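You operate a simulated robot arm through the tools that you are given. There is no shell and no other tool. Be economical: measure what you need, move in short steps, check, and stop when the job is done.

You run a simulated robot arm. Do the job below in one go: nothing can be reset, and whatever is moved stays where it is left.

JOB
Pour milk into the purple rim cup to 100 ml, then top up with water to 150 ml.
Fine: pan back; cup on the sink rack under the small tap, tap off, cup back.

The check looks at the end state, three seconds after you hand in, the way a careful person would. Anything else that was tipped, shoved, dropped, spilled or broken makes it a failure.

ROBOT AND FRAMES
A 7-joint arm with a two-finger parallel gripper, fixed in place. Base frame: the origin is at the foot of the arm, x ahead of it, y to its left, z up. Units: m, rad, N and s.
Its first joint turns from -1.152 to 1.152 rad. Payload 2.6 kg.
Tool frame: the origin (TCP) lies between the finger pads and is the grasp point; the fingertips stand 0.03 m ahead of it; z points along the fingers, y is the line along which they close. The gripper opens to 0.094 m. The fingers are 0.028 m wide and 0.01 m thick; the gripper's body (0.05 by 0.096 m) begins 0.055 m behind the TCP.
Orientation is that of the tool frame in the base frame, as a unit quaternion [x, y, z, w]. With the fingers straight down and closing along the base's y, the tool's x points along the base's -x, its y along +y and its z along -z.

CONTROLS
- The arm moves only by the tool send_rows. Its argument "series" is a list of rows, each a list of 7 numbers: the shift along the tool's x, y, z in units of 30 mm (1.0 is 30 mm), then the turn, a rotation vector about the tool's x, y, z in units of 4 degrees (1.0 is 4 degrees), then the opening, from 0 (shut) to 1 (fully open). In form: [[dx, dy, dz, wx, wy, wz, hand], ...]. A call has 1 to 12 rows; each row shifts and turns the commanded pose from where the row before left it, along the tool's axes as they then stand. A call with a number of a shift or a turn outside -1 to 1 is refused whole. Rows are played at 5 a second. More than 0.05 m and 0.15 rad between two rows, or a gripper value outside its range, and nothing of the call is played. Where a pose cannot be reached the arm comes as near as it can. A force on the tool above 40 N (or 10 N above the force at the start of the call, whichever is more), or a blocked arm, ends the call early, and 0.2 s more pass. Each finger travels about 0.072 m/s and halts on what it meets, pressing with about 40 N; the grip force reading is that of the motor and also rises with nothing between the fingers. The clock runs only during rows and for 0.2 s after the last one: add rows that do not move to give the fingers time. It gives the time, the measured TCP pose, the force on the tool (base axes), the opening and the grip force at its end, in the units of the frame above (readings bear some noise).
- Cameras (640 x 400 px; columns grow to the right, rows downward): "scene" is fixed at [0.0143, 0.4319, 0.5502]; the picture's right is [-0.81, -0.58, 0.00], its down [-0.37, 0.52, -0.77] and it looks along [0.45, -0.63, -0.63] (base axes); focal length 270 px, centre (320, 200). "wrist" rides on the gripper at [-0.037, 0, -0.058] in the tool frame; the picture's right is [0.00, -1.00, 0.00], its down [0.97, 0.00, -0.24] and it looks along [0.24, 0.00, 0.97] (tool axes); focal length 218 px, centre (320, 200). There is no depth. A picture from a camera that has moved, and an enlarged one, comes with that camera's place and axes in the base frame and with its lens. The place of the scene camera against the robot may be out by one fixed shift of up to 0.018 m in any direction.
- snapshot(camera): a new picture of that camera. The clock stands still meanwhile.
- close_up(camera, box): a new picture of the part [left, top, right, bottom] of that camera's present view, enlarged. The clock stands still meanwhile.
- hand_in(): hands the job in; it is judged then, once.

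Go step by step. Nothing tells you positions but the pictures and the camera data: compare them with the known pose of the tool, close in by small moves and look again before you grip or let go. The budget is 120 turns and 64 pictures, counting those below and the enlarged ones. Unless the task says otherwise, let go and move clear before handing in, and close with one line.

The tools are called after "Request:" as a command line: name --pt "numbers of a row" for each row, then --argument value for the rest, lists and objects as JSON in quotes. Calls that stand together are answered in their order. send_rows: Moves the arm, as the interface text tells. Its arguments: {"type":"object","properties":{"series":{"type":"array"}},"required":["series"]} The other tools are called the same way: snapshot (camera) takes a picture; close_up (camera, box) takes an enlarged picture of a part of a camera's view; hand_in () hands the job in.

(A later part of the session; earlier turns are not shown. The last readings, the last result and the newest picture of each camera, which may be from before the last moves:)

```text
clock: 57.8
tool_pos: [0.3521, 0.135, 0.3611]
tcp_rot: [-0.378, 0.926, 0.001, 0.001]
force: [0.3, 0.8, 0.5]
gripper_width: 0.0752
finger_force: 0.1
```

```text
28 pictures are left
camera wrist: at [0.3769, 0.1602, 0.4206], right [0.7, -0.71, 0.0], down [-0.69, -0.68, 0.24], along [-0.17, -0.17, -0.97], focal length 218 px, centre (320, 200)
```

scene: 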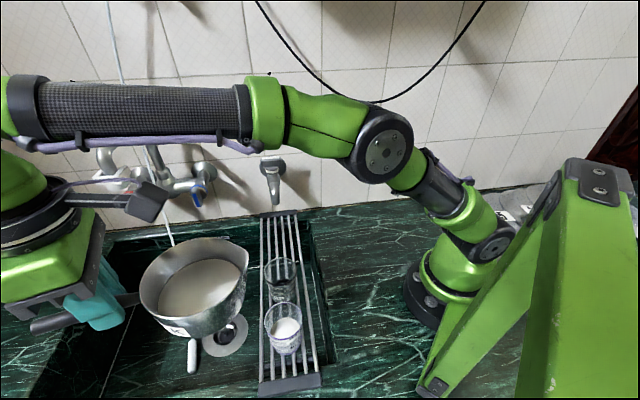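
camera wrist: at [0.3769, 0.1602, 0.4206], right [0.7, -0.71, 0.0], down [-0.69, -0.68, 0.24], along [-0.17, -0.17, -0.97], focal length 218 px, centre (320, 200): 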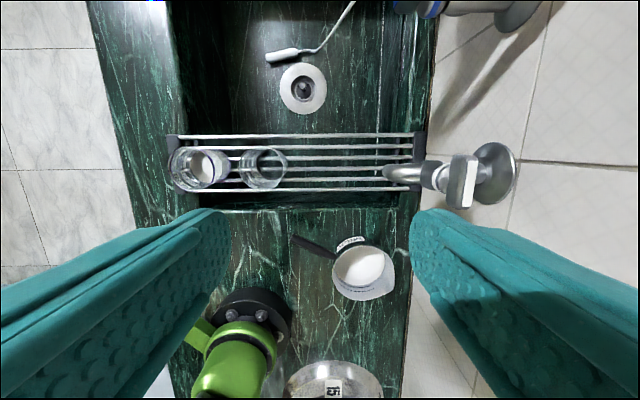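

This gives a clean plan view along the rack, and the positions agree with my estimates. I zoom on the tap handle.

Request:
close_up --camera "wrist" --box '[370, 130, 530, 230]'

```text
4.00 times, centred on (450, 180) of wrist
camera zoom: at [0.3769, 0.1602, 0.4206], right [0.7, -0.71, 0.0], down [-0.69, -0.68, 0.24], along [-0.17, -0.17, -0.97], focal length 873 px, centre (-200, 280)
```

zoom: 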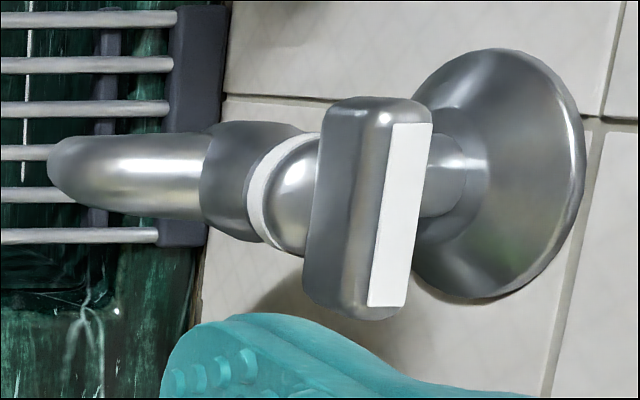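

The handle is a bar about 48×22 mm with its top at z≈0.237 and its centre near (0.44, 0.052), parallel to the wall. I move above it with the fingers partly open.

Request:
send_rows --pt "-0.03 -0.67 0 0 0 0 0.6" --pt "-0.03 -0.67 0 0 0 0 0.6" --pt "-0.03 -0.67 0 0 0 0 0.6" --pt "-0.03 -0.67 0.5 0 0 0 0.6" --pt "-0.03 -0.67 0.5 0 0 0 0.6" --pt "-0.03 -0.67 0.5 0 0 0 0.6" --pt "0 0 0.5 0 0 0 0.6" --pt "0 0 0 0 0 0 0.6"

Request:
snapshot --camera "wrist"

Request:
close_up --camera "scene" --box '[220, 60, 348, 200]'

```text
clock: 59.6
tool_pos: [0.4423, 0.0527, 0.301]
tcp_rot: [-0.378, 0.926, 0.001, 0.001]
force: [0.5, 0.3, -0.2]
gripper_width: 0.0563
finger_force: 0.1
```

```text
26 pictures are left
camera wrist: at [0.4672, 0.0774, 0.3604], right [0.7, -0.71, 0.0], down [-0.69, -0.68, 0.24], along [-0.17, -0.17, -0.97], focal length 218 px, centre (320, 200)
```

wrist: 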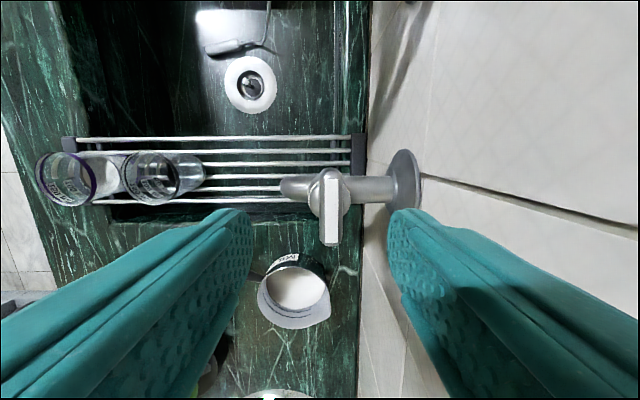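

```text
2.86 times, centred on (284, 130) of scene
camera zoom: at [0.0144, 0.4319, 0.5502], right [-0.81, -0.58, 0.0], down [-0.37, 0.52, -0.77], along [0.45, -0.63, -0.63], focal length 772 px, centre (423, 400)
```

zoom: 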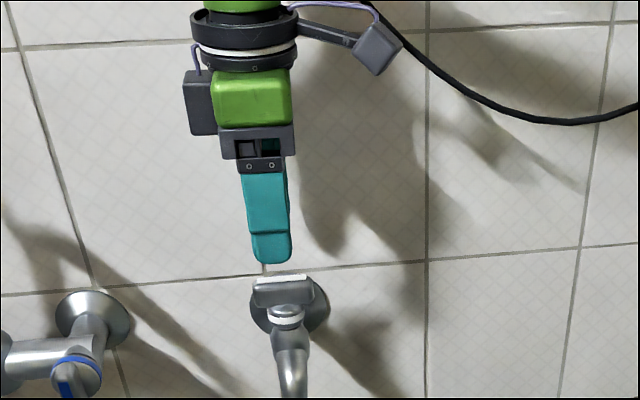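

The bar lies nearly centred between the fingers, so I shift 6 mm towards the wall. I then descend to z≈0.228 and grip it.

Request:
send_rows --pt "0.07 -0.19 0.4 0 0 0 0.6" --pt "0 0 0.5 0 0 0 0.6" --pt "0 0 0.5 0 0 0 0.6" --pt "0 0 0.5 0 0 0 0.6" --pt "0 0 0.5 0 0 0 0.6" --pt "0 0 0 0 0 0 0.6"

Request:
close_up --camera "scene" --box '[238, 120, 318, 210]'

```text
clock: 61.0
tool_pos: [0.4429, 0.048, 0.23]
tcp_rot: [-0.378, 0.926, 0.001, 0.001]
force: [0.6, 0.0, 0.4]
gripper_width: 0.0563
finger_force: 0.0
```

```text
4.44 times, centred on (278, 165) of scene
camera zoom: at [0.0143, 0.4319, 0.5502], right [-0.81, -0.58, 0.0], down [-0.37, 0.52, -0.77], along [0.45, -0.63, -0.63], focal length 1201 px, centre (507, 356)
```

zoom: 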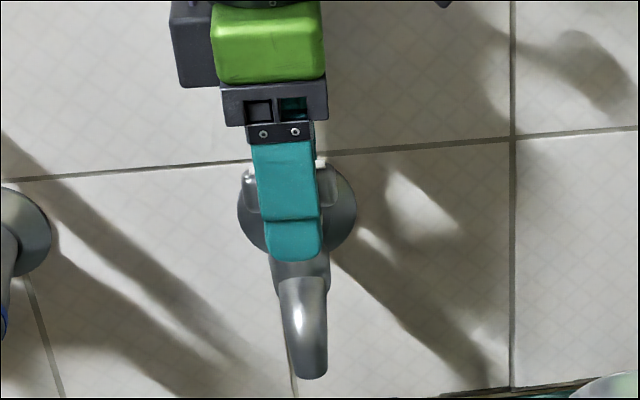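

Fingers straddle the bar. I close gently and then test a small turn.

Request:
send_rows --pt "0 0 0 0 0 0 0.35" --pt "0 0 0 0 0 0 0.2" --pt "0 0 0 0 0 0 0.15" --pt "0 0 0 0 0 0 0.15" --pt "0 0 0 0 0 0 0.15"

```text
clock: 62.2
tool_pos: [0.4456, 0.0464, 0.2302]
tcp_rot: [-0.377, 0.926, 0.0, 0.001]
force: [16.1, -7.2, -5.8]
gripper_width: 0.0295
finger_force: 45.6
```

The bar is gripped at 29.5 mm. I shift 3 mm towards the wall to relieve side force, then try turning anticlockwise from above.

Request:
send_rows --pt "0 -0.12 0 0 0 0 0.15" --pt "0 0 0 0 0 0 0.15"

Request:
send_rows --pt "0 0 0 0 0 -0.5 0.15" --pt "0 0 0 0 0 -0.5 0.15" --pt "0 0 0 0 0 -0.5 0.15" --pt "0 0 0 0 0 -0.5 0.15" --pt "0 0 0 0 0 0 0.15"

Request:
close_up --camera "scene" --box '[228, 140, 328, 240]'

```text
clock: 62.8
tool_pos: [0.4455, 0.0456, 0.2294]
tcp_rot: [-0.378, 0.926, 0.003, -0.001]
force: [-9.7, 0.8, 1.0]
gripper_width: 0.0296
finger_force: 44.6
```

```text
clock: 64.0
tool_pos: [0.4455, 0.046, 0.23]
tcp_rot: [-0.442, 0.897, 0.003, -0.002]
force: [-23.3, 8.8, -3.0]
gripper_width: 0.0296
finger_force: 44.8
```

```text
4.00 times, centred on (278, 190) of scene
camera zoom: at [0.0143, 0.4319, 0.5502], right [-0.81, -0.58, 0.0], down [-0.37, 0.52, -0.77], along [0.45, -0.63, -0.63], focal length 1081 px, centre (488, 240)
```

zoom: 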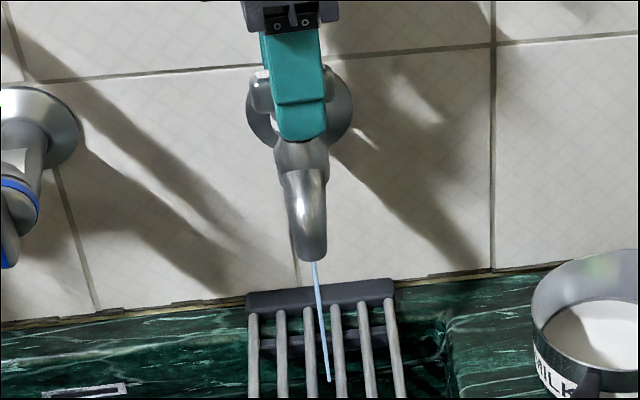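

Water runs in a thin stream at 8° of turn, so this is the opening direction. I turn it back off and check.

Request:
send_rows --pt "0 0 0 0 0 0.5 0.15" --pt "0 0 0 0 0 0.5 0.15" --pt "0 0 0 0 0 0.5 0.15" --pt "0 0 0 0 0 0.5 0.15" --pt "0 0 0 0 0 0.2 0.15" --pt "0 0 0 0 0 0 0.15"

Request:
close_up --camera "scene" --box '[228, 140, 328, 240]'

```text
clock: 65.4
tool_pos: [0.4449, 0.0459, 0.2291]
tcp_rot: [-0.371, 0.929, 0.003, -0.001]
force: [-16.3, 13.8, -12.0]
gripper_width: 0.0297
finger_force: 45.1
```

```text
4.00 times, centred on (278, 190) of scene
camera zoom: at [0.0144, 0.4319, 0.5502], right [-0.81, -0.58, 0.0], down [-0.37, 0.52, -0.77], along [0.45, -0.63, -0.63], focal length 1081 px, centre (488, 240)
```

zoom: 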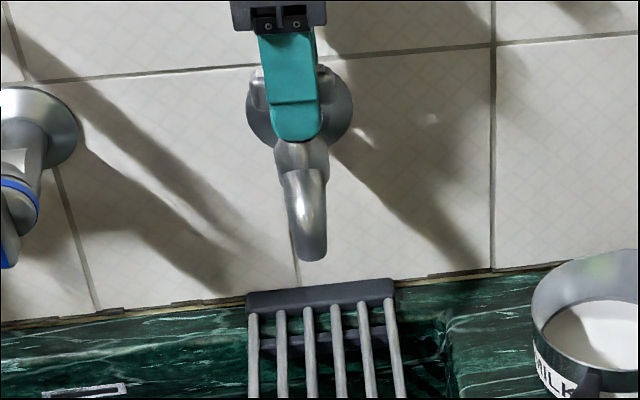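

The tap is off. I release the bar, lift away, move towards the room and turn the tool for a tilted grasp of the cup.

Request:
send_rows --pt "0 0 0 0 0 0 0.6" --pt "0 0 0 0 0 0 0.6" --pt "0 0 0 0 0 0 0.6" --pt "0 0 -0.5 0 0 0 0.6" --pt "0 0 -1 0 0 0 0.6" --pt "0 0 -1 0 0 0 0.6" --pt "0 1 -0.5 0 0 0 0.8" --pt "0 1 -0.5 0 0 0 0.9" --pt "0 1 0 0 0 0 0.9" --pt "0 1 0 0 0 0 0.9" --pt "0 1 0 0 0 0 0.9" --pt "0 1 0 0 0 0 0.9"

Request:
send_rows --pt "0 0 0 0 0 -1 0.9" --pt "0 0 0 0 0 -1 0.9" --pt "0 0 0 0 0 -1 0.9" --pt "0 0 0 0 0 -1 0.9" --pt "0 0 0 0 0 -1 0.9" --pt "0 0 0 0 0 -1 0.9" --pt "0 0 0 0 0 -1 0.9" --pt "0 0 0 0 0 -1 0.9" --pt "0 0 0 0 0 -1 0.9" --pt "0 0 0 0 0 -1 0.9" --pt "0 0 0 0 0 -1 0.9" --pt "0 0 0 0 0 -1 0.9"

Request:
send_rows --pt "0 0 0 0 0 -1 0.9" --pt "0 0 0 0 0 -1 0.9" --pt "0 0 0 0 0 -1 0.9" --pt "0 0 0 0 0 -1 0.9" --pt "0 0 0 0 0 -1 0.9" --pt "0 0 0 0 0 -1 0.9" --pt "0 0 0 0 0 -1 0.9" --pt "0 0 0 0 0 -1 0.9" --pt "0 0 0 0 0 -1 0.9" --pt "0 0 0 0 0 -1 0.9" --pt "0 0 0 0 0 -1 0.9" --pt "0 0 0 0 0 -1 0.9"

Request:
send_rows --pt "0 0 0 0 1 0 0.9" --pt "0 0 0 0 1 0 0.9" --pt "0 0 0 0 1 0 0.9" --pt "0 0 0 0 1 0 0.9" --pt "0 0 0 0 1 0 0.9" --pt "0 0 0 0 1 0 0.9" --pt "0 0 0 0 1 0 0.9" --pt "0 0 0 0 1 0 0.9" --pt "0 0 0 0 1 0 0.9" --pt "0 0 0 0 1 0 0.9" --pt "0 0 0 0 1 0 0.9" --pt "0 0 0 0 0 0 0.9"

Request:
snapshot --camera "scene"

```text
clock: 68.0
tool_pos: [0.3225, 0.1757, 0.3357]
tcp_rot: [-0.371, 0.928, 0.0, 0.001]
force: [-0.1, -0.8, 0.8]
gripper_width: 0.0846
finger_force: 0.1
```

```text
clock: 70.6
tool_pos: [0.3228, 0.1753, 0.3349]
tcp_rot: [0.717, -0.697, 0.0, -0.001]
force: [-0.7, 0.0, 0.2]
gripper_width: 0.0847
finger_force: 0.1
```

```text
clock: 73.2
tool_pos: [0.3226, 0.1751, 0.3347]
tcp_rot: [0.939, -0.345, 0.0, 0.0]
force: [0.6, -0.6, 0.3]
gripper_width: 0.0844
finger_force: 0.0
```

```text
clock: 75.8
tool_pos: [0.3222, 0.1737, 0.3346]
tcp_rot: [0.87, -0.32, 0.351, 0.128]
force: [-0.8, -0.2, -0.2]
gripper_width: 0.0845
finger_force: 0.0
```

```text
21 pictures are left
```

scene: 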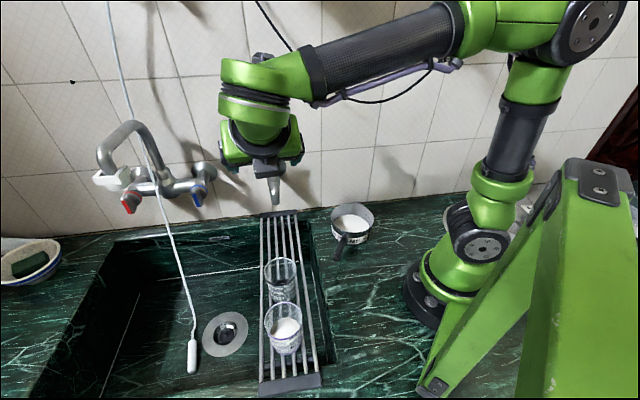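

All orientations are reachable. With the tool tilted 44° towards the wall I move over the purple cup at z≈0.17 and check.

Request:
send_rows --pt "-0.92 -0.048 0.066 0 0 0 0.9" --pt "-0.92 -0.048 0.066 0 0 0 0.9" --pt "-0.92 -0.048 0.066 0 0 0 0.9" --pt "-0.92 -0.048 0.066 0 0 0 0.9" --pt "-0.92 -0.048 0.066 0 0 0 0.9" --pt "-0.92 -0.048 0.066 0 0 0 0.9" --pt "-0.92 -0.048 0.066 0 0 0 0.9" --pt "-0.92 -0.048 0.066 0 0 0 0.9" --pt "0 0 0 0 0 0 0.9"

Request:
snapshot --camera "scene"

Request:
snapshot --camera "wrist"

```text
clock: 77.8
tool_pos: [0.2151, 0.2798, 0.17]
tcp_rot: [0.87, -0.321, 0.352, 0.128]
force: [-0.5, 0.1, 0.3]
gripper_width: 0.0842
finger_force: 0.0
```

```text
20 pictures are left
```

scene: 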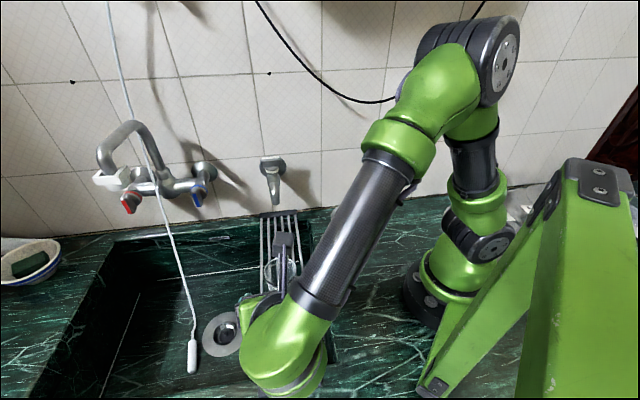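

```text
19 pictures are left
camera wrist: at [0.1634, 0.3223, 0.1873], right [0.65, 0.76, 0.0], down [0.4, -0.35, 0.85], along [0.65, -0.55, -0.53], focal length 218 px, centre (320, 200)
```

wrist: 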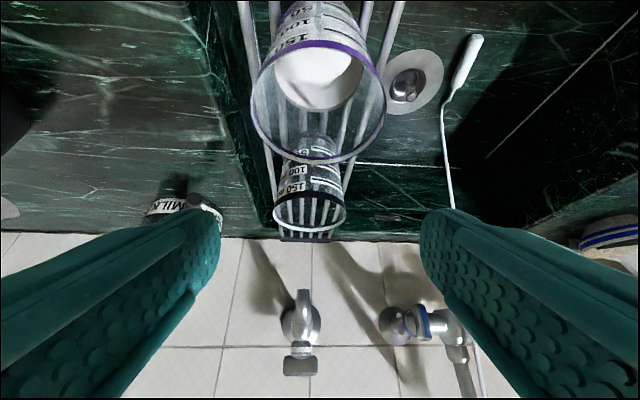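

The cup is laterally centred between the fingers. This lower viewpoint also shows the milk against the marks, so I zoom.

Request:
close_up --camera "wrist" --box '[240, 0, 400, 170]'

```text
2.35 times, centred on (320, 85) of wrist
camera zoom: at [0.1634, 0.3223, 0.1873], right [0.65, 0.76, 0.0], down [0.4, -0.35, 0.85], along [0.65, -0.55, -0.53], focal length 514 px, centre (320, 471)
```

zoom: 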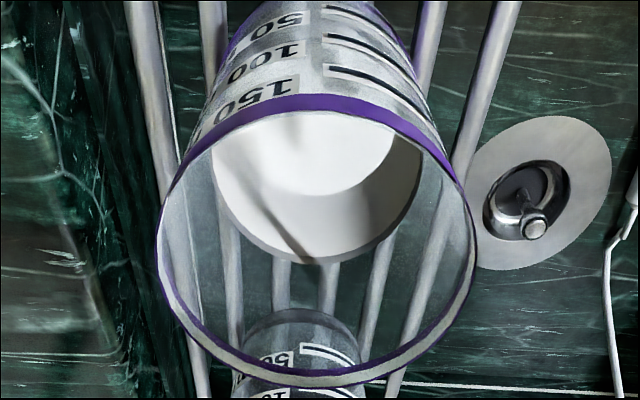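

My two reading methods disagree a little, giving 85–97 ml. I'll grasp the cup now and lift it to the scene camera's height for a true side reading. First I descend.

Request:
send_rows --pt "-0.433 0 0.448 0 0 0 0.9" --pt "-0.433 0 0.448 0 0 0 0.9" --pt "-0.433 0 0.448 0 0 0 0.9" --pt "-0.433 0 0.448 0 0 0 0.9" --pt "-0.433 0 0.448 0 0 0 0.9" --pt "-0.433 0 0.448 0 0 0 0.9" --pt "0 0 0 0 0 0 0.9"

Request:
snapshot --camera "wrist"

```text
clock: 79.4
tool_pos: [0.215, 0.2792, 0.0576]
tcp_rot: [0.87, -0.32, 0.352, 0.129]
force: [0.0, -0.3, 0.2]
gripper_width: 0.0847
finger_force: 0.1
```

```text
17 pictures are left
camera wrist: at [0.1642, 0.3222, 0.0749], right [0.65, 0.76, 0.0], down [0.4, -0.35, 0.85], along [0.65, -0.55, -0.53], focal length 218 px, centre (320, 200)
```

wrist: 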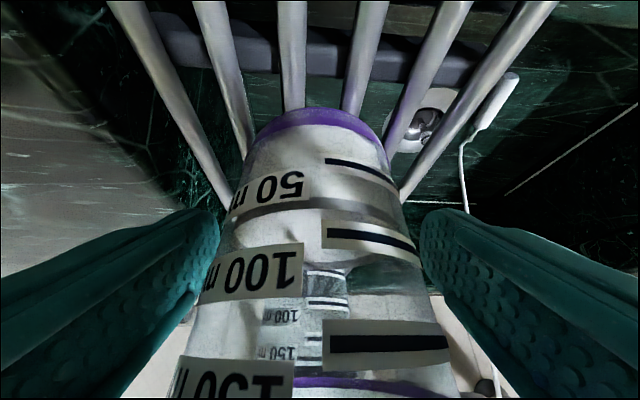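

This low view shows the milk surface directly against the ticks. I zoom to read it.

Request:
close_up --camera "wrist" --box '[220, 100, 430, 280]'

```text
2.22 times, centred on (325, 190) of wrist
camera zoom: at [0.1642, 0.3222, 0.0749], right [0.65, 0.76, 0.0], down [0.4, -0.35, 0.85], along [0.65, -0.55, -0.53], focal length 485 px, centre (309, 222)
```

zoom: 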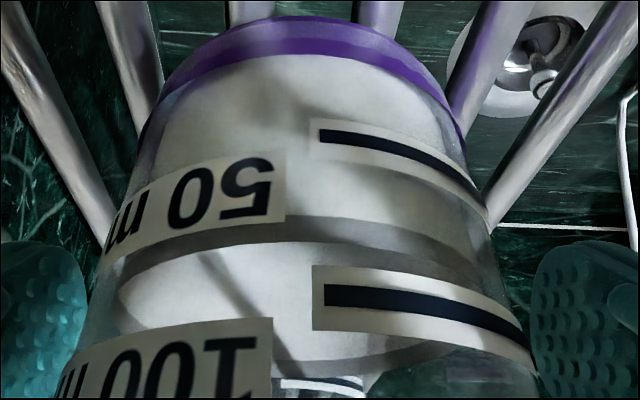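

The milk's front edge sits about halfway between the 50 and 100 ticks, so it is only about 77 ml and needs roughly 22 ml more. I back out upward and fetch the pan again.

Request:
send_rows --pt "0.35 0 -0.36 0 0 0 0.9" --pt "0.695 0 -0.72 0 0 0 0.9" --pt "0.695 0 -0.72 0 0 0 0.9" --pt "0.695 0 -0.72 0 0 0 0.9" --pt "0.695 0 -0.72 0 0 0 0.9" --pt "0.695 0 -0.72 0 0 0 0.9" --pt "0.695 0 -0.72 0 0 0 0.9" --pt "0.695 0 -0.72 0 0 0 0.9" --pt "0.35 0 -0.36 0 0 0 0.9"

Request:
send_rows --pt "0 0 0 0 -1 0 1" --pt "0 0 0 0 -1 0 1" --pt "0 0 0 0 -1 0 1" --pt "0 0 0 0 -1 0 1" --pt "0 0 0 0 -1 0 1" --pt "0 0 0 0 -1 0 1" --pt "0 0 0 0 -1 0 1" --pt "0 0 0 0 -1 0 1" --pt "0 0 0 0 -1 0 1" --pt "0 0 0 0 -1 0 1" --pt "0 0 0 0 -1 0 1"

Request:
send_rows --pt "0 0 0 0 0 1 1" --pt "0 0 0 0 0 1 1" --pt "0 0 0 0 0 1 1" --pt "0 0 0 0 0 1 1" --pt "0 0 0 0 0 1 1" --pt "0 0 0 0 0 1 1" --pt "0 0 0 0 0 1 1" --pt "0 0 0 0 0 1 1" --pt "0 0 0 0 0 0.57 1" --pt "0 0 0 0 0 0 1"

Request:
send_rows --pt "0.918 0.133 0.363 0 0 0 0.9" --pt "0.918 0.133 0.363 0 0 0 0.9" --pt "0.918 0.133 0.363 0 0 0 0.9" --pt "0.918 0.133 0.363 0 0 0 0.9" --pt "0.918 0.133 0.363 0 0 0 0.9" --pt "0.918 0.133 0.363 0 0 0 0.9" --pt "0.918 0.133 0.363 0 0 0 0.9" --pt "0.918 0.133 0.363 0 0 0 0.9" --pt "0.918 0.133 0.363 0 0 0 0.9" --pt "0 0 0 0 0 0 0.9"

```text
clock: 81.4
tool_pos: [0.2158, 0.2793, 0.2995]
tcp_rot: [0.87, -0.32, 0.352, 0.129]
force: [0.1, -0.3, 0.4]
gripper_width: 0.0848
finger_force: 0.0
```

```text
clock: 83.8
tool_pos: [0.2159, 0.2801, 0.2982]
tcp_rot: [0.938, -0.346, 0.0, -0.001]
force: [-0.5, -0.5, 0.4]
gripper_width: 0.0941
finger_force: 0.2
```

```text
clock: 86.0
tool_pos: [0.2166, 0.2801, 0.3004]
tcp_rot: [0.794, -0.608, -0.001, -0.001]
force: [-0.8, -0.4, 0.1]
gripper_width: 0.094
finger_force: 0.1
```

```text
clock: 88.2
tool_pos: [0.2452, 0.0311, 0.2001]
tcp_rot: [0.795, -0.607, -0.001, -0.002]
force: [-0.2, 0.7, -0.1]
gripper_width: 0.0847
finger_force: 0.1
```

I'm above the handle at the same pose as when I released it. I descend, grip, and lift.

Request:
send_rows --pt "0 0 0.8 0 0 0 0.9" --pt "0 0 0.8 0 0 0 0.9" --pt "0 0 0.8 0 0 0 0.9" --pt "0 0 0.8 0 0 0 0.9" --pt "0 0 0.8 0 0 0 0.9" --pt "0 0 0.4 0 0 0 0.9" --pt "0 0 0 0 0 0 0.5" --pt "0 0 0 0 0 0 0.2" --pt "0 0 0 0 0 0 0" --pt "0 0 0 0 0 0 0" --pt "0 0 0 0 0 0 0" --pt "0 0 0 0 0 0 0"

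Request:
send_rows --pt "0 0 -0.2 0 0 0 0" --pt "0 0 -0.3 0 0 0 0" --pt "0 0 -0.4 0 0 0 0" --pt "0 0 -0.5 0 0 0 0" --pt "0 0 -0.6 0 0 0 0" --pt "0 0 -0.6 0 0 0 0" --pt "0 0 -0.6 0 0 0 0" --pt "0 0 -0.6 0 0 0 0" --pt "0 0 -0.5 0 0 0 0" --pt "0 0 -0.4 0 0 0 0" --pt "0 0 -0.2 0 0 0 0" --pt "0 0 0 0 0 0 0"

```text
clock: 90.8
tool_pos: [0.2451, 0.0301, 0.0663]
tcp_rot: [0.795, -0.607, 0.0, -0.002]
force: [-0.2, -0.7, -0.5]
gripper_width: 0.0169
finger_force: 40.2
```

```text
clock: 93.4
tool_pos: [0.2465, 0.0318, 0.2135]
tcp_rot: [0.795, -0.607, 0.0, -0.001]
force: [0.0, -0.6, -2.3]
gripper_width: 0.0173
finger_force: 39.8
```

Gripped and lifted. I replay the same carry to the cup.

Request:
send_rows --pt "-0.13 -0.08 -0.02 0 0 0 0" --pt "-0.26 -0.165 -0.04 0 0 0 0" --pt "-0.39 -0.25 -0.05 0 0 0 0" --pt "-0.518 -0.33 -0.055 0 0 0 0" --pt "-0.518 -0.33 -0.055 0 0 0 0" --pt "-0.518 -0.33 -0.055 0 0 0 0" --pt "-0.518 -0.33 -0.055 0 0 0 0" --pt "-0.518 -0.33 -0.055 0 0 0 0" --pt "-0.518 -0.33 -0.055 0 0 0 0" --pt "-0.518 -0.33 -0.055 0 0 0 0" --pt "-0.518 -0.33 -0.055 0 0 0 0" --pt "-0.518 -0.33 -0.055 0 0 0 0"

Request:
send_rows --pt "-0.518 -0.33 -0.055 0 0 0 0" --pt "-0.518 -0.33 -0.055 0 0 0 0" --pt "-0.518 -0.33 -0.055 0 0 0 0" --pt "-0.518 -0.33 -0.055 0 0 0 0" --pt "-0.518 -0.33 -0.055 0 0 0 0" --pt "-0.518 -0.33 -0.055 0 0 0 0" --pt "-0.518 -0.33 -0.055 0 0 0 0" --pt "-0.518 -0.33 -0.048 0 0 0 0" --pt "-0.518 -0.33 -0.048 0 0 0 0" --pt "-0.39 -0.25 -0.036 0 0 0 0" --pt "-0.26 -0.165 -0.024 0 0 0 0" --pt "-0.13 -0.08 -0.012 0 0 0 0"

Request:
send_rows --pt "0 0 0 0 0 0.4 0" --pt "0 0 0 0 0 0.8 0" --pt "0 0 0 0 0 1 0" --pt "0 0 0 0 0 1 0" --pt "0 0 0 0 0 1 0" --pt "0 0 0 0 0 1 0" --pt "0 0 0 0 0 1 0" --pt "0 0 0 0 0 1 0" --pt "0 0 0 0 0 1 0" --pt "0 0 0 0 0 1 0" --pt "0 0 0 0 0 1 0" --pt "0 0 0 0 0 0.6 0"

Request:
send_rows --pt "0.152 0.347 0.122 0 0 0 0" --pt "0.152 0.347 0.122 0 0 0 0" --pt "0.152 0.347 0.122 0 0 0 0" --pt "0.152 0.347 0.122 0 0 0 0" --pt "0.152 0.347 0.122 0 0 0 0" --pt "0.152 0.347 0.122 0 0 0 0" --pt "0 0 0 0 -0.5 0 0" --pt "0 0 0 0 -0.5 0 0" --pt "0 0 0 0 -0.5 0 0" --pt "0 0 0 0 -0.5 0 0" --pt "0 0 0 0 -0.5 0 0" --pt "0 0 0 0 0 0 0"

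```text
clock: 96.0
tool_pos: [0.302, 0.2163, 0.2329]
tcp_rot: [0.795, -0.607, -0.001, -0.001]
force: [1.2, 0.0, -2.8]
gripper_width: 0.0173
finger_force: 40.2
```

```text
clock: 98.6
tool_pos: [0.3617, 0.4008, 0.2487]
tcp_rot: [0.795, -0.607, -0.001, 0.0]
force: [-0.4, -0.3, -2.5]
gripper_width: 0.0172
finger_force: 39.8
```

```text
clock: 101.2
tool_pos: [0.3625, 0.4002, 0.2502]
tcp_rot: [-0.515, 0.857, 0.001, 0.001]
force: [0.1, 0.3, -2.9]
gripper_width: 0.0171
finger_force: 39.8
```

```text
clock: 103.8
tool_pos: [0.2947, 0.4056, 0.2274]
tcp_rot: [-0.514, 0.853, 0.045, 0.075]
force: [-0.1, 1.0, -3.3]
gripper_width: 0.017
finger_force: 40.3
```

Position is a few mm off from the previous run. I correct, lower to the pour height, and pitch up to the earlier 28°.

Request:
send_rows --pt "-0.09 0.032 0.305 0 0 0 0" --pt "-0.09 0.032 0.305 0 0 0 0" --pt "-0.09 0.032 0.305 0 0 0 0" --pt "-0.09 0.032 0.305 0 0 0 0" --pt "0 0 0 0 0 0 0"

Request:
send_rows --pt "0 0 -0.18 0 -0.5 0 0" --pt "0 0 -0.18 0 -0.5 0 0" --pt "0 0 -0.18 0 -0.5 0 0" --pt "0 0 -0.18 0 -0.5 0 0" --pt "0 0 -0.18 0 -0.5 0 0" --pt "0 0 -0.18 0 -0.5 0 0" --pt "0 0 -0.18 0 -0.5 0 0" --pt "0 0 -0.18 0 -0.5 0 0" --pt "0 0 -0.18 0 -0.5 0 0" --pt "0 0 0 0 0 0 0" --pt "0 0 0 0 0 0 0"

Request:
send_rows --pt "0 0 -0.08 0 -0.22 0 0" --pt "0 0 0 0 0 0 0" --pt "0 0 0 0 0 0 0" --pt "0 0 0 0 0 0 0" --pt "0 0 0 0 0 0 0"

Request:
close_up --camera "scene" --box '[270, 308, 308, 342]'

```text
clock: 105.0
tool_pos: [0.2992, 0.4221, 0.1936]
tcp_rot: [-0.514, 0.853, 0.045, 0.075]
force: [0.3, -0.3, -3.0]
gripper_width: 0.0167
finger_force: 39.8
```

```text
clock: 107.4
tool_pos: [0.2912, 0.4094, 0.2384]
tcp_rot: [-0.5, 0.831, 0.125, 0.209]
force: [0.4, -0.3, -3.4]
gripper_width: 0.0171
finger_force: 39.8
```

```text
clock: 108.6
tool_pos: [0.2904, 0.4087, 0.2405]
tcp_rot: [-0.499, 0.829, 0.129, 0.215]
force: [0.7, 1.0, -3.5]
gripper_width: 0.0171
finger_force: 40.0
```

```text
11.76 times, centred on (289, 325) of scene
camera zoom: at [0.0144, 0.4319, 0.5502], right [-0.81, -0.58, 0.0], down [-0.37, 0.52, -0.77], along [0.45, -0.63, -0.63], focal length 3178 px, centre (685, -1271)
```

zoom: 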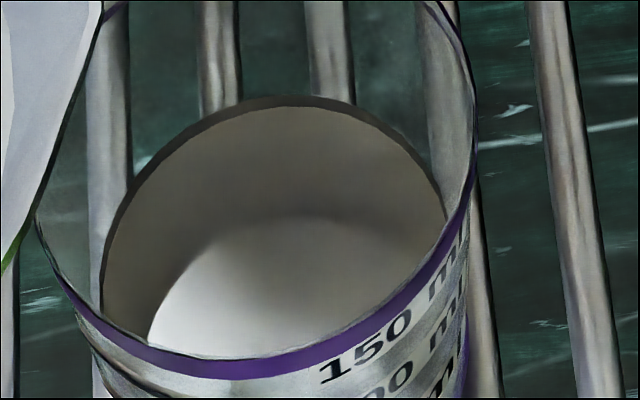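

The level has risen by about 5 ml (to ~82). I add another 1.0°.

Request:
send_rows --pt "0 0 -0.09 0 -0.25 0 0" --pt "0 0 0 0 0 0 0" --pt "0 0 0 0 0 0 0" --pt "0 0 0 0 0 0 0" --pt "0 0 0 0 0 0 0"

Request:
close_up --camera "scene" --box '[270, 308, 308, 342]'

```text
clock: 109.8
tool_pos: [0.2888, 0.4075, 0.2447]
tcp_rot: [-0.499, 0.827, 0.133, 0.222]
force: [0.3, 0.8, -3.4]
gripper_width: 0.017
finger_force: 40.0
```

```text
11.76 times, centred on (289, 325) of scene
camera zoom: at [0.0144, 0.4319, 0.5502], right [-0.81, -0.58, 0.0], down [-0.37, 0.52, -0.77], along [0.45, -0.63, -0.63], focal length 3178 px, centre (685, -1271)
```

zoom: 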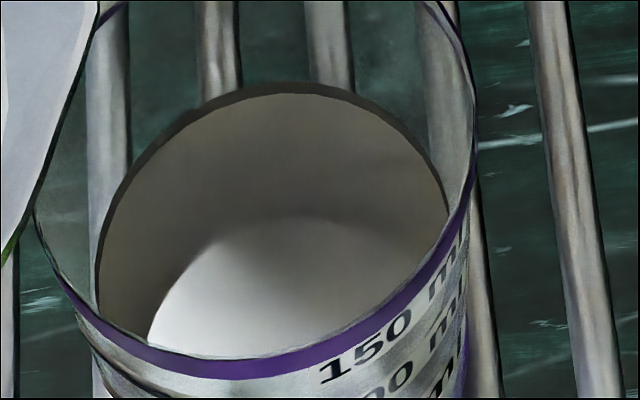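

Now about 94 ml. One last small nudge of 0.4°, then I tip back and raise.

Request:
send_rows --pt "0 0 -0.04 0 -0.11 0 0" --pt "0 0 0 0 0 0 0" --pt "0 0 0 0 0 0 0" --pt "0 0 0 0 0 0 0" --pt "0 0 0 0 0 0 0"

Request:
send_rows --pt "0 0 0.2 0 0.55 0 0" --pt "0 0 0.2 0 0.55 0 0" --pt "0 0 0.2 0 0.55 0 0" --pt "0 0 0.18 0 0.5 0 0" --pt "0 0 0.18 0 0.5 0 0" --pt "0 0 0.18 0 0.5 0 0" --pt "0 0 0.18 0 0.5 0 0" --pt "0 0 0.18 0 0.5 0 0" --pt "0 0 0.18 0 0.5 0 0" --pt "-0.08 0 -0.5 0 0.2 0 0" --pt "-0.08 0 -0.5 0 0 0 0" --pt "-0.08 0 -0.5 0 0 0 0"

Request:
send_rows --pt "-0.2 0 -0.5 0 0.5 0 0" --pt "-0.2 0 -0.5 0 0.5 0 0" --pt "-0.2 0 -0.5 0 0.5 0 0" --pt "-0.2 0 -0.3 0 0.5 0 0" --pt "0 0 0 0 0.5 0 0" --pt "0 0 0 0 0 0 0" --pt "0 0 0 0 0 0 0"

Request:
close_up --camera "scene" --box '[270, 308, 308, 342]'

```text
clock: 111.0
tool_pos: [0.2902, 0.4065, 0.2436]
tcp_rot: [-0.497, 0.827, 0.135, 0.224]
force: [0.0, -0.3, -3.5]
gripper_width: 0.0172
finger_force: 40.1
```

```text
clock: 113.6
tool_pos: [0.2971, 0.4202, 0.2433]
tcp_rot: [-0.513, 0.853, 0.049, 0.083]
force: [-0.4, 0.4, -2.8]
gripper_width: 0.017
finger_force: 40.1
```

```text
clock: 115.2
tool_pos: [0.3039, 0.4361, 0.3003]
tcp_rot: [-0.516, 0.857, 0.005, 0.008]
force: [0.4, -0.2, -3.3]
gripper_width: 0.017
finger_force: 40.3
```

```text
11.76 times, centred on (289, 325) of scene
camera zoom: at [0.0144, 0.4319, 0.5502], right [-0.81, -0.58, 0.0], down [-0.37, 0.52, -0.77], along [0.45, -0.63, -0.63], focal length 3178 px, centre (685, -1271)
```

zoom: 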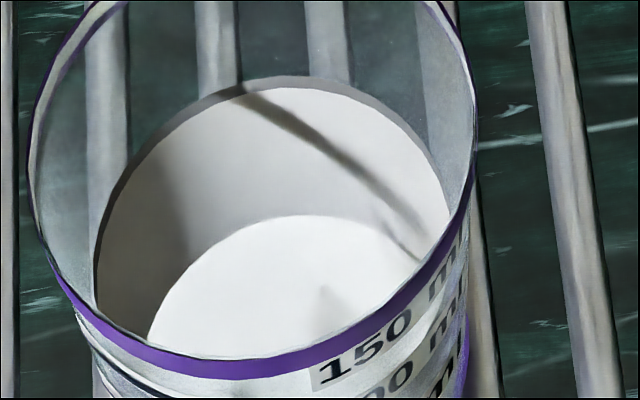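

The level is at the target (~100 ml). I carry the pan back and set it down.

Request:
send_rows --pt "0 0 0 0 0.27 0 0" --pt "0 0 0 0 0 -0.8 0" --pt "0 0 0 0 0 -1 0" --pt "0 0 0 0 0 -1 0" --pt "0 0 0 0 0 -1 0" --pt "0 0 0 0 0 -1 0" --pt "0 0 0 0 0 -1 0" --pt "0 0 0 0 0 -1 0" --pt "0 0 0 0 0 -1 0" --pt "0 0 0 0 0 -1 0" --pt "0 0 0 0 0 -1 0" --pt "0 0 0 0 0 -1 0"

Request:
send_rows --pt "0.15 0.065 0.036 0 0 0 0" --pt "0.3 0.13 0.072 0 0 0 0" --pt "0.446 0.194 0.107 0 0 0 0" --pt "0.595 0.259 0.143 0 0 0 0" --pt "0.595 0.259 0.143 0 0 0 0" --pt "0.595 0.259 0.143 0 0 0 0" --pt "0.595 0.259 0.143 0 0 0 0" --pt "0.595 0.259 0.143 0 0 0 0" --pt "0.595 0.259 0.143 0 0 0 0" --pt "0.595 0.259 0.143 0 0 0 0" --pt "0.595 0.259 0.143 0 0 0 0" --pt "0.595 0.259 0.143 0 0 0 0"

Request:
send_rows --pt "0.595 0.259 0.143 0 0 0 0" --pt "0.595 0.259 0.143 0 0 0 0" --pt "0.595 0.259 0.143 0 0 0 0" --pt "0.595 0.259 0.143 0 0 0 0" --pt "0.595 0.259 0.143 0 0 0 0" --pt "0.595 0.259 0.143 0 0 0 0" --pt "0.595 0.259 0.143 0 0 0 0" --pt "0.595 0.259 0.143 0 0 0 0" --pt "0.595 0.259 0.143 0 0 0 0" --pt "0.446 0.194 0.107 0 0 0 0" --pt "0.3 0.13 0.072 0 0 0 0" --pt "0.15 0.065 0.036 0 0 0 0"

```text
clock: 117.8
tool_pos: [0.3059, 0.4362, 0.3014]
tcp_rot: [0.795, -0.606, 0.0, 0.0]
force: [-0.3, 0.1, -2.6]
gripper_width: 0.0171
finger_force: 39.9
```

```text
clock: 120.4
tool_pos: [0.275, 0.2335, 0.254]
tcp_rot: [0.795, -0.606, 0.0, 0.0]
force: [-0.7, -1.2, -2.9]
gripper_width: 0.0168
finger_force: 39.8
```

```text
clock: 123.0
tool_pos: [0.2456, 0.0307, 0.2088]
tcp_rot: [0.795, -0.607, 0.0, 0.0]
force: [0.2, 0.4, -2.8]
gripper_width: 0.0171
finger_force: 40.0
```

Above the spot again. I lower in two stages.

Request:
send_rows --pt "0 0 0.4 0 0 0 0" --pt "0 0 0.6 0 0 0 0" --pt "0 0 0.6 0 0 0 0" --pt "0 0 0.6 0 0 0 0" --pt "0 0 0.6 0 0 0 0" --pt "0 0 0.6 0 0 0 0" --pt "0 0 0.5 0 0 0 0" --pt "0 0 0.4 0 0 0 0" --pt "0 0 0.2 0 0 0 0" --pt "0 0 0.04 0 0 0 0" --pt "0 0 0 0 0 0 0"

Request:
send_rows --pt "0 0 0.07 0 0 0 0" --pt "0 0 0.06 0 0 0 0" --pt "0 0 0.03 0 0 0 0" --pt "0 0 0 0 0 0 0"

```text
clock: 125.4
tool_pos: [0.2469, 0.0311, 0.0755]
tcp_rot: [0.795, -0.606, 0.0, -0.001]
force: [-0.6, 0.1, -2.8]
gripper_width: 0.017
finger_force: 39.6
```

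```text
clock: 126.4
tool_pos: [0.2475, 0.0316, 0.0692]
tcp_rot: [0.795, -0.606, 0.0, 0.0]
force: [-1.4, 6.0, 8.4]
gripper_width: 0.017
finger_force: 39.9
```

Contact made. I release, lift off, and return to the tilted pose above the purple cup.

Request:
send_rows --pt "0 0 0 0 0 0 0.3" --pt "0 0 0 0 0 0 0.5" --pt "0 0 0 0 0 0 0.8" --pt "0 0 0 0 0 0 0.8" --pt "0 0 0 0 0 0 0.8" --pt "0 0 -0.5 0 0 0 0.8" --pt "0 0 -1 0 0 0 0.8" --pt "0 0 -1 0 0 0 0.8" --pt "0 0 -1 0 0 0 0.8" --pt "0 0 -1 0 0 0 0.8" --pt "0 0 0 0 0 0 0.9"

Request:
send_rows --pt "-0.918 -0.133 -0.363 0 0 0 0.9" --pt "-0.918 -0.133 -0.363 0 0 0 0.9" --pt "-0.918 -0.133 -0.363 0 0 0 0.9" --pt "-0.918 -0.133 -0.363 0 0 0 0.9" --pt "-0.918 -0.133 -0.363 0 0 0 0.9" --pt "-0.918 -0.133 -0.363 0 0 0 0.9" --pt "-0.918 -0.133 -0.363 0 0 0 0.9" --pt "-0.918 -0.133 -0.363 0 0 0 0.9" --pt "-0.918 -0.133 -0.363 0 0 0 0.9" --pt "0 0 0 0 0 0 0.9"

Request:
send_rows --pt "0 0 0 0 0 -1 0.9" --pt "0 0 0 0 0 -1 0.9" --pt "0 0 0 0 0 -1 0.9" --pt "0 0 0 0 0 -1 0.9" --pt "0 0 0 0 0 -1 0.9" --pt "0 0 0 0 0 -1 0.9" --pt "0 0 0 0 0 -1 0.9" --pt "0 0 0 0 0 -1 0.9" --pt "0 0 0 0 0 -0.57 0.9"

Request:
send_rows --pt "0 0 0 0 1 0 0.9" --pt "0 0 0 0 1 0 0.9" --pt "0 0 0 0 1 0 0.9" --pt "0 0 0 0 1 0 0.9" --pt "0 0 0 0 1 0 0.9" --pt "0 0 0 0 1 0 0.9" --pt "0 0 0 0 1 0 0.9" --pt "0 0 0 0 1 0 0.9" --pt "0 0 0 0 1 0 0.9" --pt "0 0 0 0 1 0 0.9" --pt "0 0 0 0 1 0 0.9" --pt "0 0 0 0 0 0 0.9"

```text
clock: 128.8
tool_pos: [0.2453, 0.0327, 0.2059]
tcp_rot: [0.795, -0.607, 0.0, 0.0]
force: [-0.1, 0.2, -0.6]
gripper_width: 0.0846
finger_force: 0.0
```

```text
clock: 131.0
tool_pos: [0.2172, 0.2802, 0.303]
tcp_rot: [0.795, -0.607, -0.001, 0.0]
force: [0.5, 0.0, -0.4]
gripper_width: 0.0847
finger_force: 0.1
```

```text
clock: 133.0
tool_pos: [0.2165, 0.28, 0.3043]
tcp_rot: [0.939, -0.345, 0.0, 0.0]
force: [0.0, 0.5, -0.2]
gripper_width: 0.0847
finger_force: 0.1
```

```text
clock: 135.6
tool_pos: [0.2157, 0.2791, 0.3027]
tcp_rot: [0.87, -0.32, 0.352, 0.131]
force: [-0.3, -0.8, 0.4]
gripper_width: 0.0848
finger_force: 0.0
```

At the tilted pose. I descend straight down around the cup and check the milk level.

Request:
send_rows --pt "-0.695 0 0.72 0 0 0 0.9" --pt "-0.695 0 0.72 0 0 0 0.9" --pt "-0.695 0 0.72 0 0 0 0.9" --pt "-0.695 0 0.72 0 0 0 0.9" --pt "-0.556 0 0.576 0 0 0 0.9" --pt "-0.556 0 0.576 0 0 0 0.9" --pt "-0.556 0 0.576 0 0 0 0.9" --pt "-0.42 0 0.432 0 0 0 0.9" --pt "-0.42 0 0.432 0 0 0 0.9" --pt "-0.4 0 0.414 0 0 0 0.9" --pt "0 0 0 0 0 0 0.9"

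Request:
close_up --camera "wrist" --box '[200, 90, 450, 310]'

```text
clock: 138.0
tool_pos: [0.2155, 0.2804, 0.057]
tcp_rot: [0.87, -0.32, 0.351, 0.129]
force: [-0.3, 0.8, -0.7]
gripper_width: 0.0846
finger_force: 0.0
```

```text
1.82 times, centred on (325, 200) of wrist
camera zoom: at [0.1633, 0.3226, 0.0746], right [0.65, 0.76, 0.0], down [0.41, -0.34, 0.85], along [0.64, -0.55, -0.53], focal length 397 px, centre (311, 200)
```

zoom: 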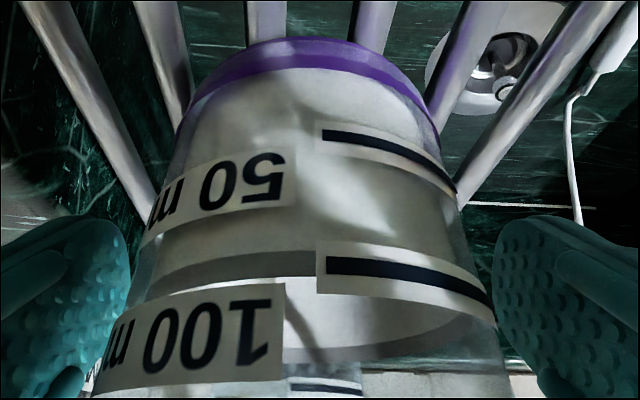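

The milk's surface is just at or slightly under the 100 tick (about 95–98 ml), which is good. I close on the cup.

Request:
send_rows --pt "0 0 0 0 0 0 0.75" --pt "0 0 0 0 0 0 0.68" --pt "0 0 0 0 0 0 0.6" --pt "0 0 0 0 0 0 0.6" --pt "0 0 0 0 0 0 0.6"

```text
clock: 139.2
tool_pos: [0.2149, 0.2802, 0.0577]
tcp_rot: [0.87, -0.321, 0.351, 0.13]
force: [-0.6, 0.0, -1.2]
gripper_width: 0.0657
finger_force: 39.5
```

The cup is gripped, but a higher grip will keep the hand clear of the black cup when I get under the tap. I re-grip 18 mm higher.

Request:
send_rows --pt "0 0 0 0 0 0 0.75" --pt "0 0 0 0 0 0 0.9" --pt "0 0 0 0 0 0 0.9" --pt "0.21 0 -0.216 0 0 0 0.9" --pt "0.21 0 -0.216 0 0 0 0.9" --pt "0 0 0 0 0 0 0.75" --pt "0 0 0 0 0 0 0.65" --pt "0 0 0 0 0 0 0.6" --pt "0 0 0 0 0 0 0.6" --pt "0 0 0 0 0 0 0.6"

```text
clock: 141.4
tool_pos: [0.2139, 0.28, 0.0762]
tcp_rot: [0.87, -0.32, 0.351, 0.13]
force: [0.4, -0.5, -0.1]
gripper_width: 0.0674
finger_force: 40.3
```

Firm grip at 67 mm. I lift and carry the cup over the black one to just short of the tap.

Request:
send_rows --pt "0.14 0 -0.144 0 0 0 0.6" --pt "0.28 0 -0.288 0 0 0 0.6" --pt "0.42 0 -0.432 0 0 0 0.6" --pt "0.42 0 -0.432 0 0 0 0.6" --pt "0.42 0 -0.432 0 0 0 0.6" --pt "0.42 0 -0.432 0 0 0 0.6" --pt "0.42 0 -0.432 0 0 0 0.6" --pt "0.35 0 -0.36 0 0 0 0.6" --pt "0.25 0 -0.26 0 0 0 0.6" --pt "0.12 0 -0.125 0 0 0 0.6"

Request:
send_rows --pt "0.227 0.031 0.218 0 0 0 0.6" --pt "0.398 0.055 0.382 0 0 0 0.6" --pt "0.568 0.0786 0.546 0 0 0 0.6" --pt "0.568 0.0786 0.546 0 0 0 0.6" --pt "0.568 0.0786 0.546 0 0 0 0.6" --pt "0.568 0.0786 0.546 0 0 0 0.6" --pt "0.568 0.0786 0.546 0 0 0 0.6" --pt "0.568 0.0786 0.546 0 0 0 0.6" --pt "0.568 0.0786 0.546 0 0 0 0.6" --pt "0.511 0.071 0.491 0 0 0 0.6" --pt "0.341 0.047 0.328 0 0 0 0.6" --pt "0.227 0.031 0.218 0 0 0 0.6"

Request:
snapshot --camera "scene"

```text
clock: 143.6
tool_pos: [0.2149, 0.2787, 0.2154]
tcp_rot: [0.87, -0.32, 0.352, 0.129]
force: [-0.1, 0.2, -0.9]
gripper_width: 0.0676
finger_force: 39.9
```

```text
clock: 146.2
tool_pos: [0.3796, 0.1086, 0.2154]
tcp_rot: [0.87, -0.321, 0.351, 0.131]
force: [0.0, 0.1, -1.0]
gripper_width: 0.0674
finger_force: 39.7
```

```text
11 pictures are left
```

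scene: 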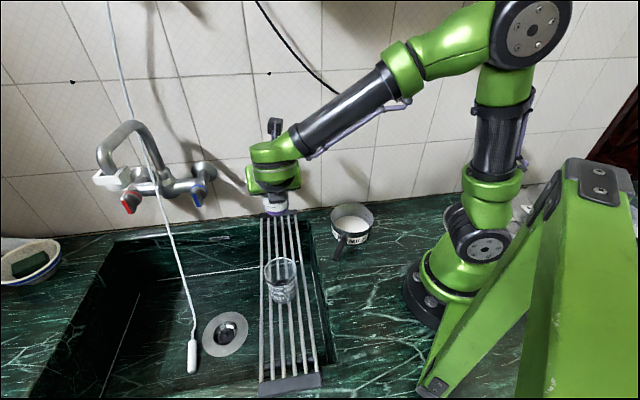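

The cup is held upright near the tap. I check with the wrist camera before lowering.

Request:
snapshot --camera "wrist"

```text
10 pictures are left
camera wrist: at [0.3283, 0.151, 0.2329], right [0.65, 0.76, 0.0], down [0.4, -0.34, 0.85], along [0.64, -0.55, -0.53], focal length 218 px, centre (320, 200)
```

wrist: 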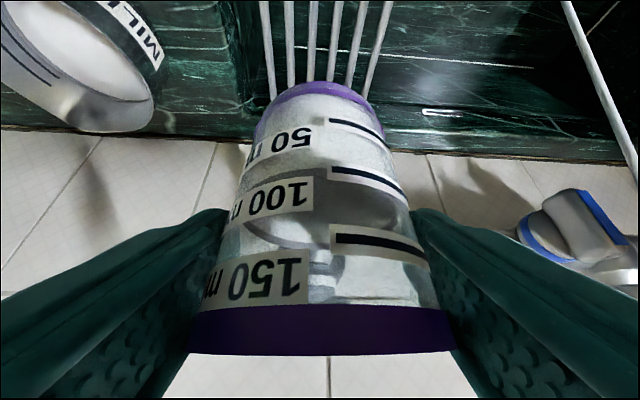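

The cup is held well, and the milk surface shows just at the 100 tick. I descend to about 1 cm above the rack, short of the spout.

Request:
send_rows --pt "-0.2 0 0.207 0 0 0 0.6" --pt "-0.35 0 0.363 0 0 0 0.6" --pt "-0.4 0 0.415 0 0 0 0.6" --pt "-0.4 0 0.415 0 0 0 0.6" --pt "-0.4 0 0.415 0 0 0 0.6" --pt "-0.4 0 0.415 0 0 0 0.6" --pt "-0.35 0 0.363 0 0 0 0.6" --pt "-0.25 0 0.259 0 0 0 0.6" --pt "-0.15 0 0.155 0 0 0 0.6" --pt "-0.09 0 0.094 0 0 0 0.6" --pt "0 0 0 0 0 0 0.6"

Request:
close_up --camera "scene" --box '[220, 140, 348, 300]'

```text
clock: 148.6
tool_pos: [0.3806, 0.1081, 0.0859]
tcp_rot: [0.87, -0.32, 0.351, 0.129]
force: [-0.5, 0.4, -1.9]
gripper_width: 0.0671
finger_force: 40.3
```

```text
2.50 times, centred on (284, 220) of scene
camera zoom: at [0.0143, 0.4319, 0.5502], right [-0.81, -0.58, 0.0], down [-0.37, 0.52, -0.77], along [0.45, -0.63, -0.63], focal length 675 px, centre (410, 150)
```

zoom: 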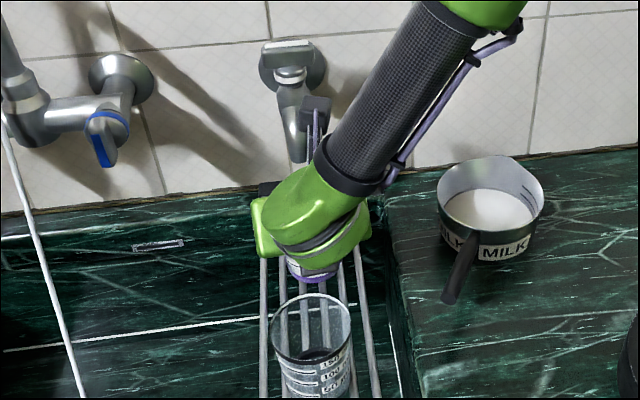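

Everything is clear. I slide the cup horizontally under the spout.

Request:
send_rows --pt "0.105 0.017 0.12 0 0 0 0.6" --pt "0.21 0.034 0.24 0 0 0 0.6" --pt "0.21 0.034 0.24 0 0 0 0.6" --pt "0.21 0.034 0.24 0 0 0 0.6" --pt "0.21 0.034 0.24 0 0 0 0.6" --pt "0.105 0.017 0.12 0 0 0 0.6" --pt "0 0 0 0 0 0 0.6"

Request:
snapshot --camera "wrist"

```text
clock: 150.2
tool_pos: [0.4131, 0.0745, 0.0813]
tcp_rot: [0.869, -0.321, 0.352, 0.131]
force: [0.8, -0.2, -1.2]
gripper_width: 0.0676
finger_force: 40.1
```

```text
8 pictures are left
camera wrist: at [0.3609, 0.1163, 0.0988], right [0.65, 0.76, 0.0], down [0.41, -0.34, 0.85], along [0.64, -0.55, -0.53], focal length 218 px, centre (320, 200)
```

wrist: 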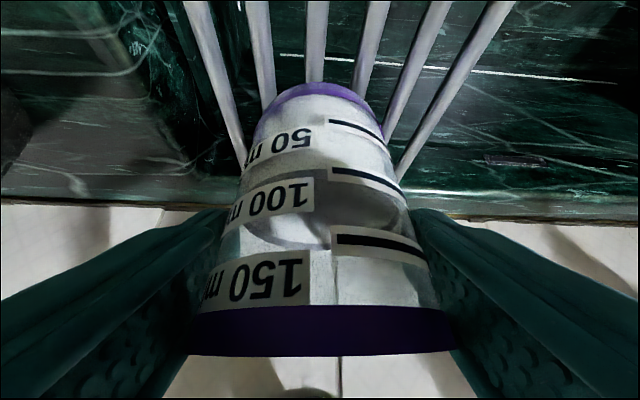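

The spout tip shows centred just beyond the cup's axis, inside its opening. I lower the last 5 mm to the rack and release.

Request:
send_rows --pt "-0.05 0 0.052 0 0 0 0.6" --pt "-0.05 0 0.052 0 0 0 0.6" --pt "-0.02 0 0.02 0 0 0 0.6" --pt "0 0 0 0 0 0 0.6"

```text
clock: 151.2
tool_pos: [0.4137, 0.0747, 0.0769]
tcp_rot: [0.87, -0.32, 0.352, 0.13]
force: [0.8, -0.1, -2.0]
gripper_width: 0.0676
finger_force: 39.8
```

Request:
send_rows --pt "-0.015 0 0.016 0 0 0 0.6" --pt "-0.015 0 0.016 0 0 0 0.6" --pt "0 0 0 0 0 0 0.6"

```text
clock: 152.0
tool_pos: [0.4134, 0.0736, 0.0764]
tcp_rot: [0.87, -0.321, 0.351, 0.13]
force: [-2.0, -0.7, 8.6]
gripper_width: 0.0673
finger_force: 40.0
```

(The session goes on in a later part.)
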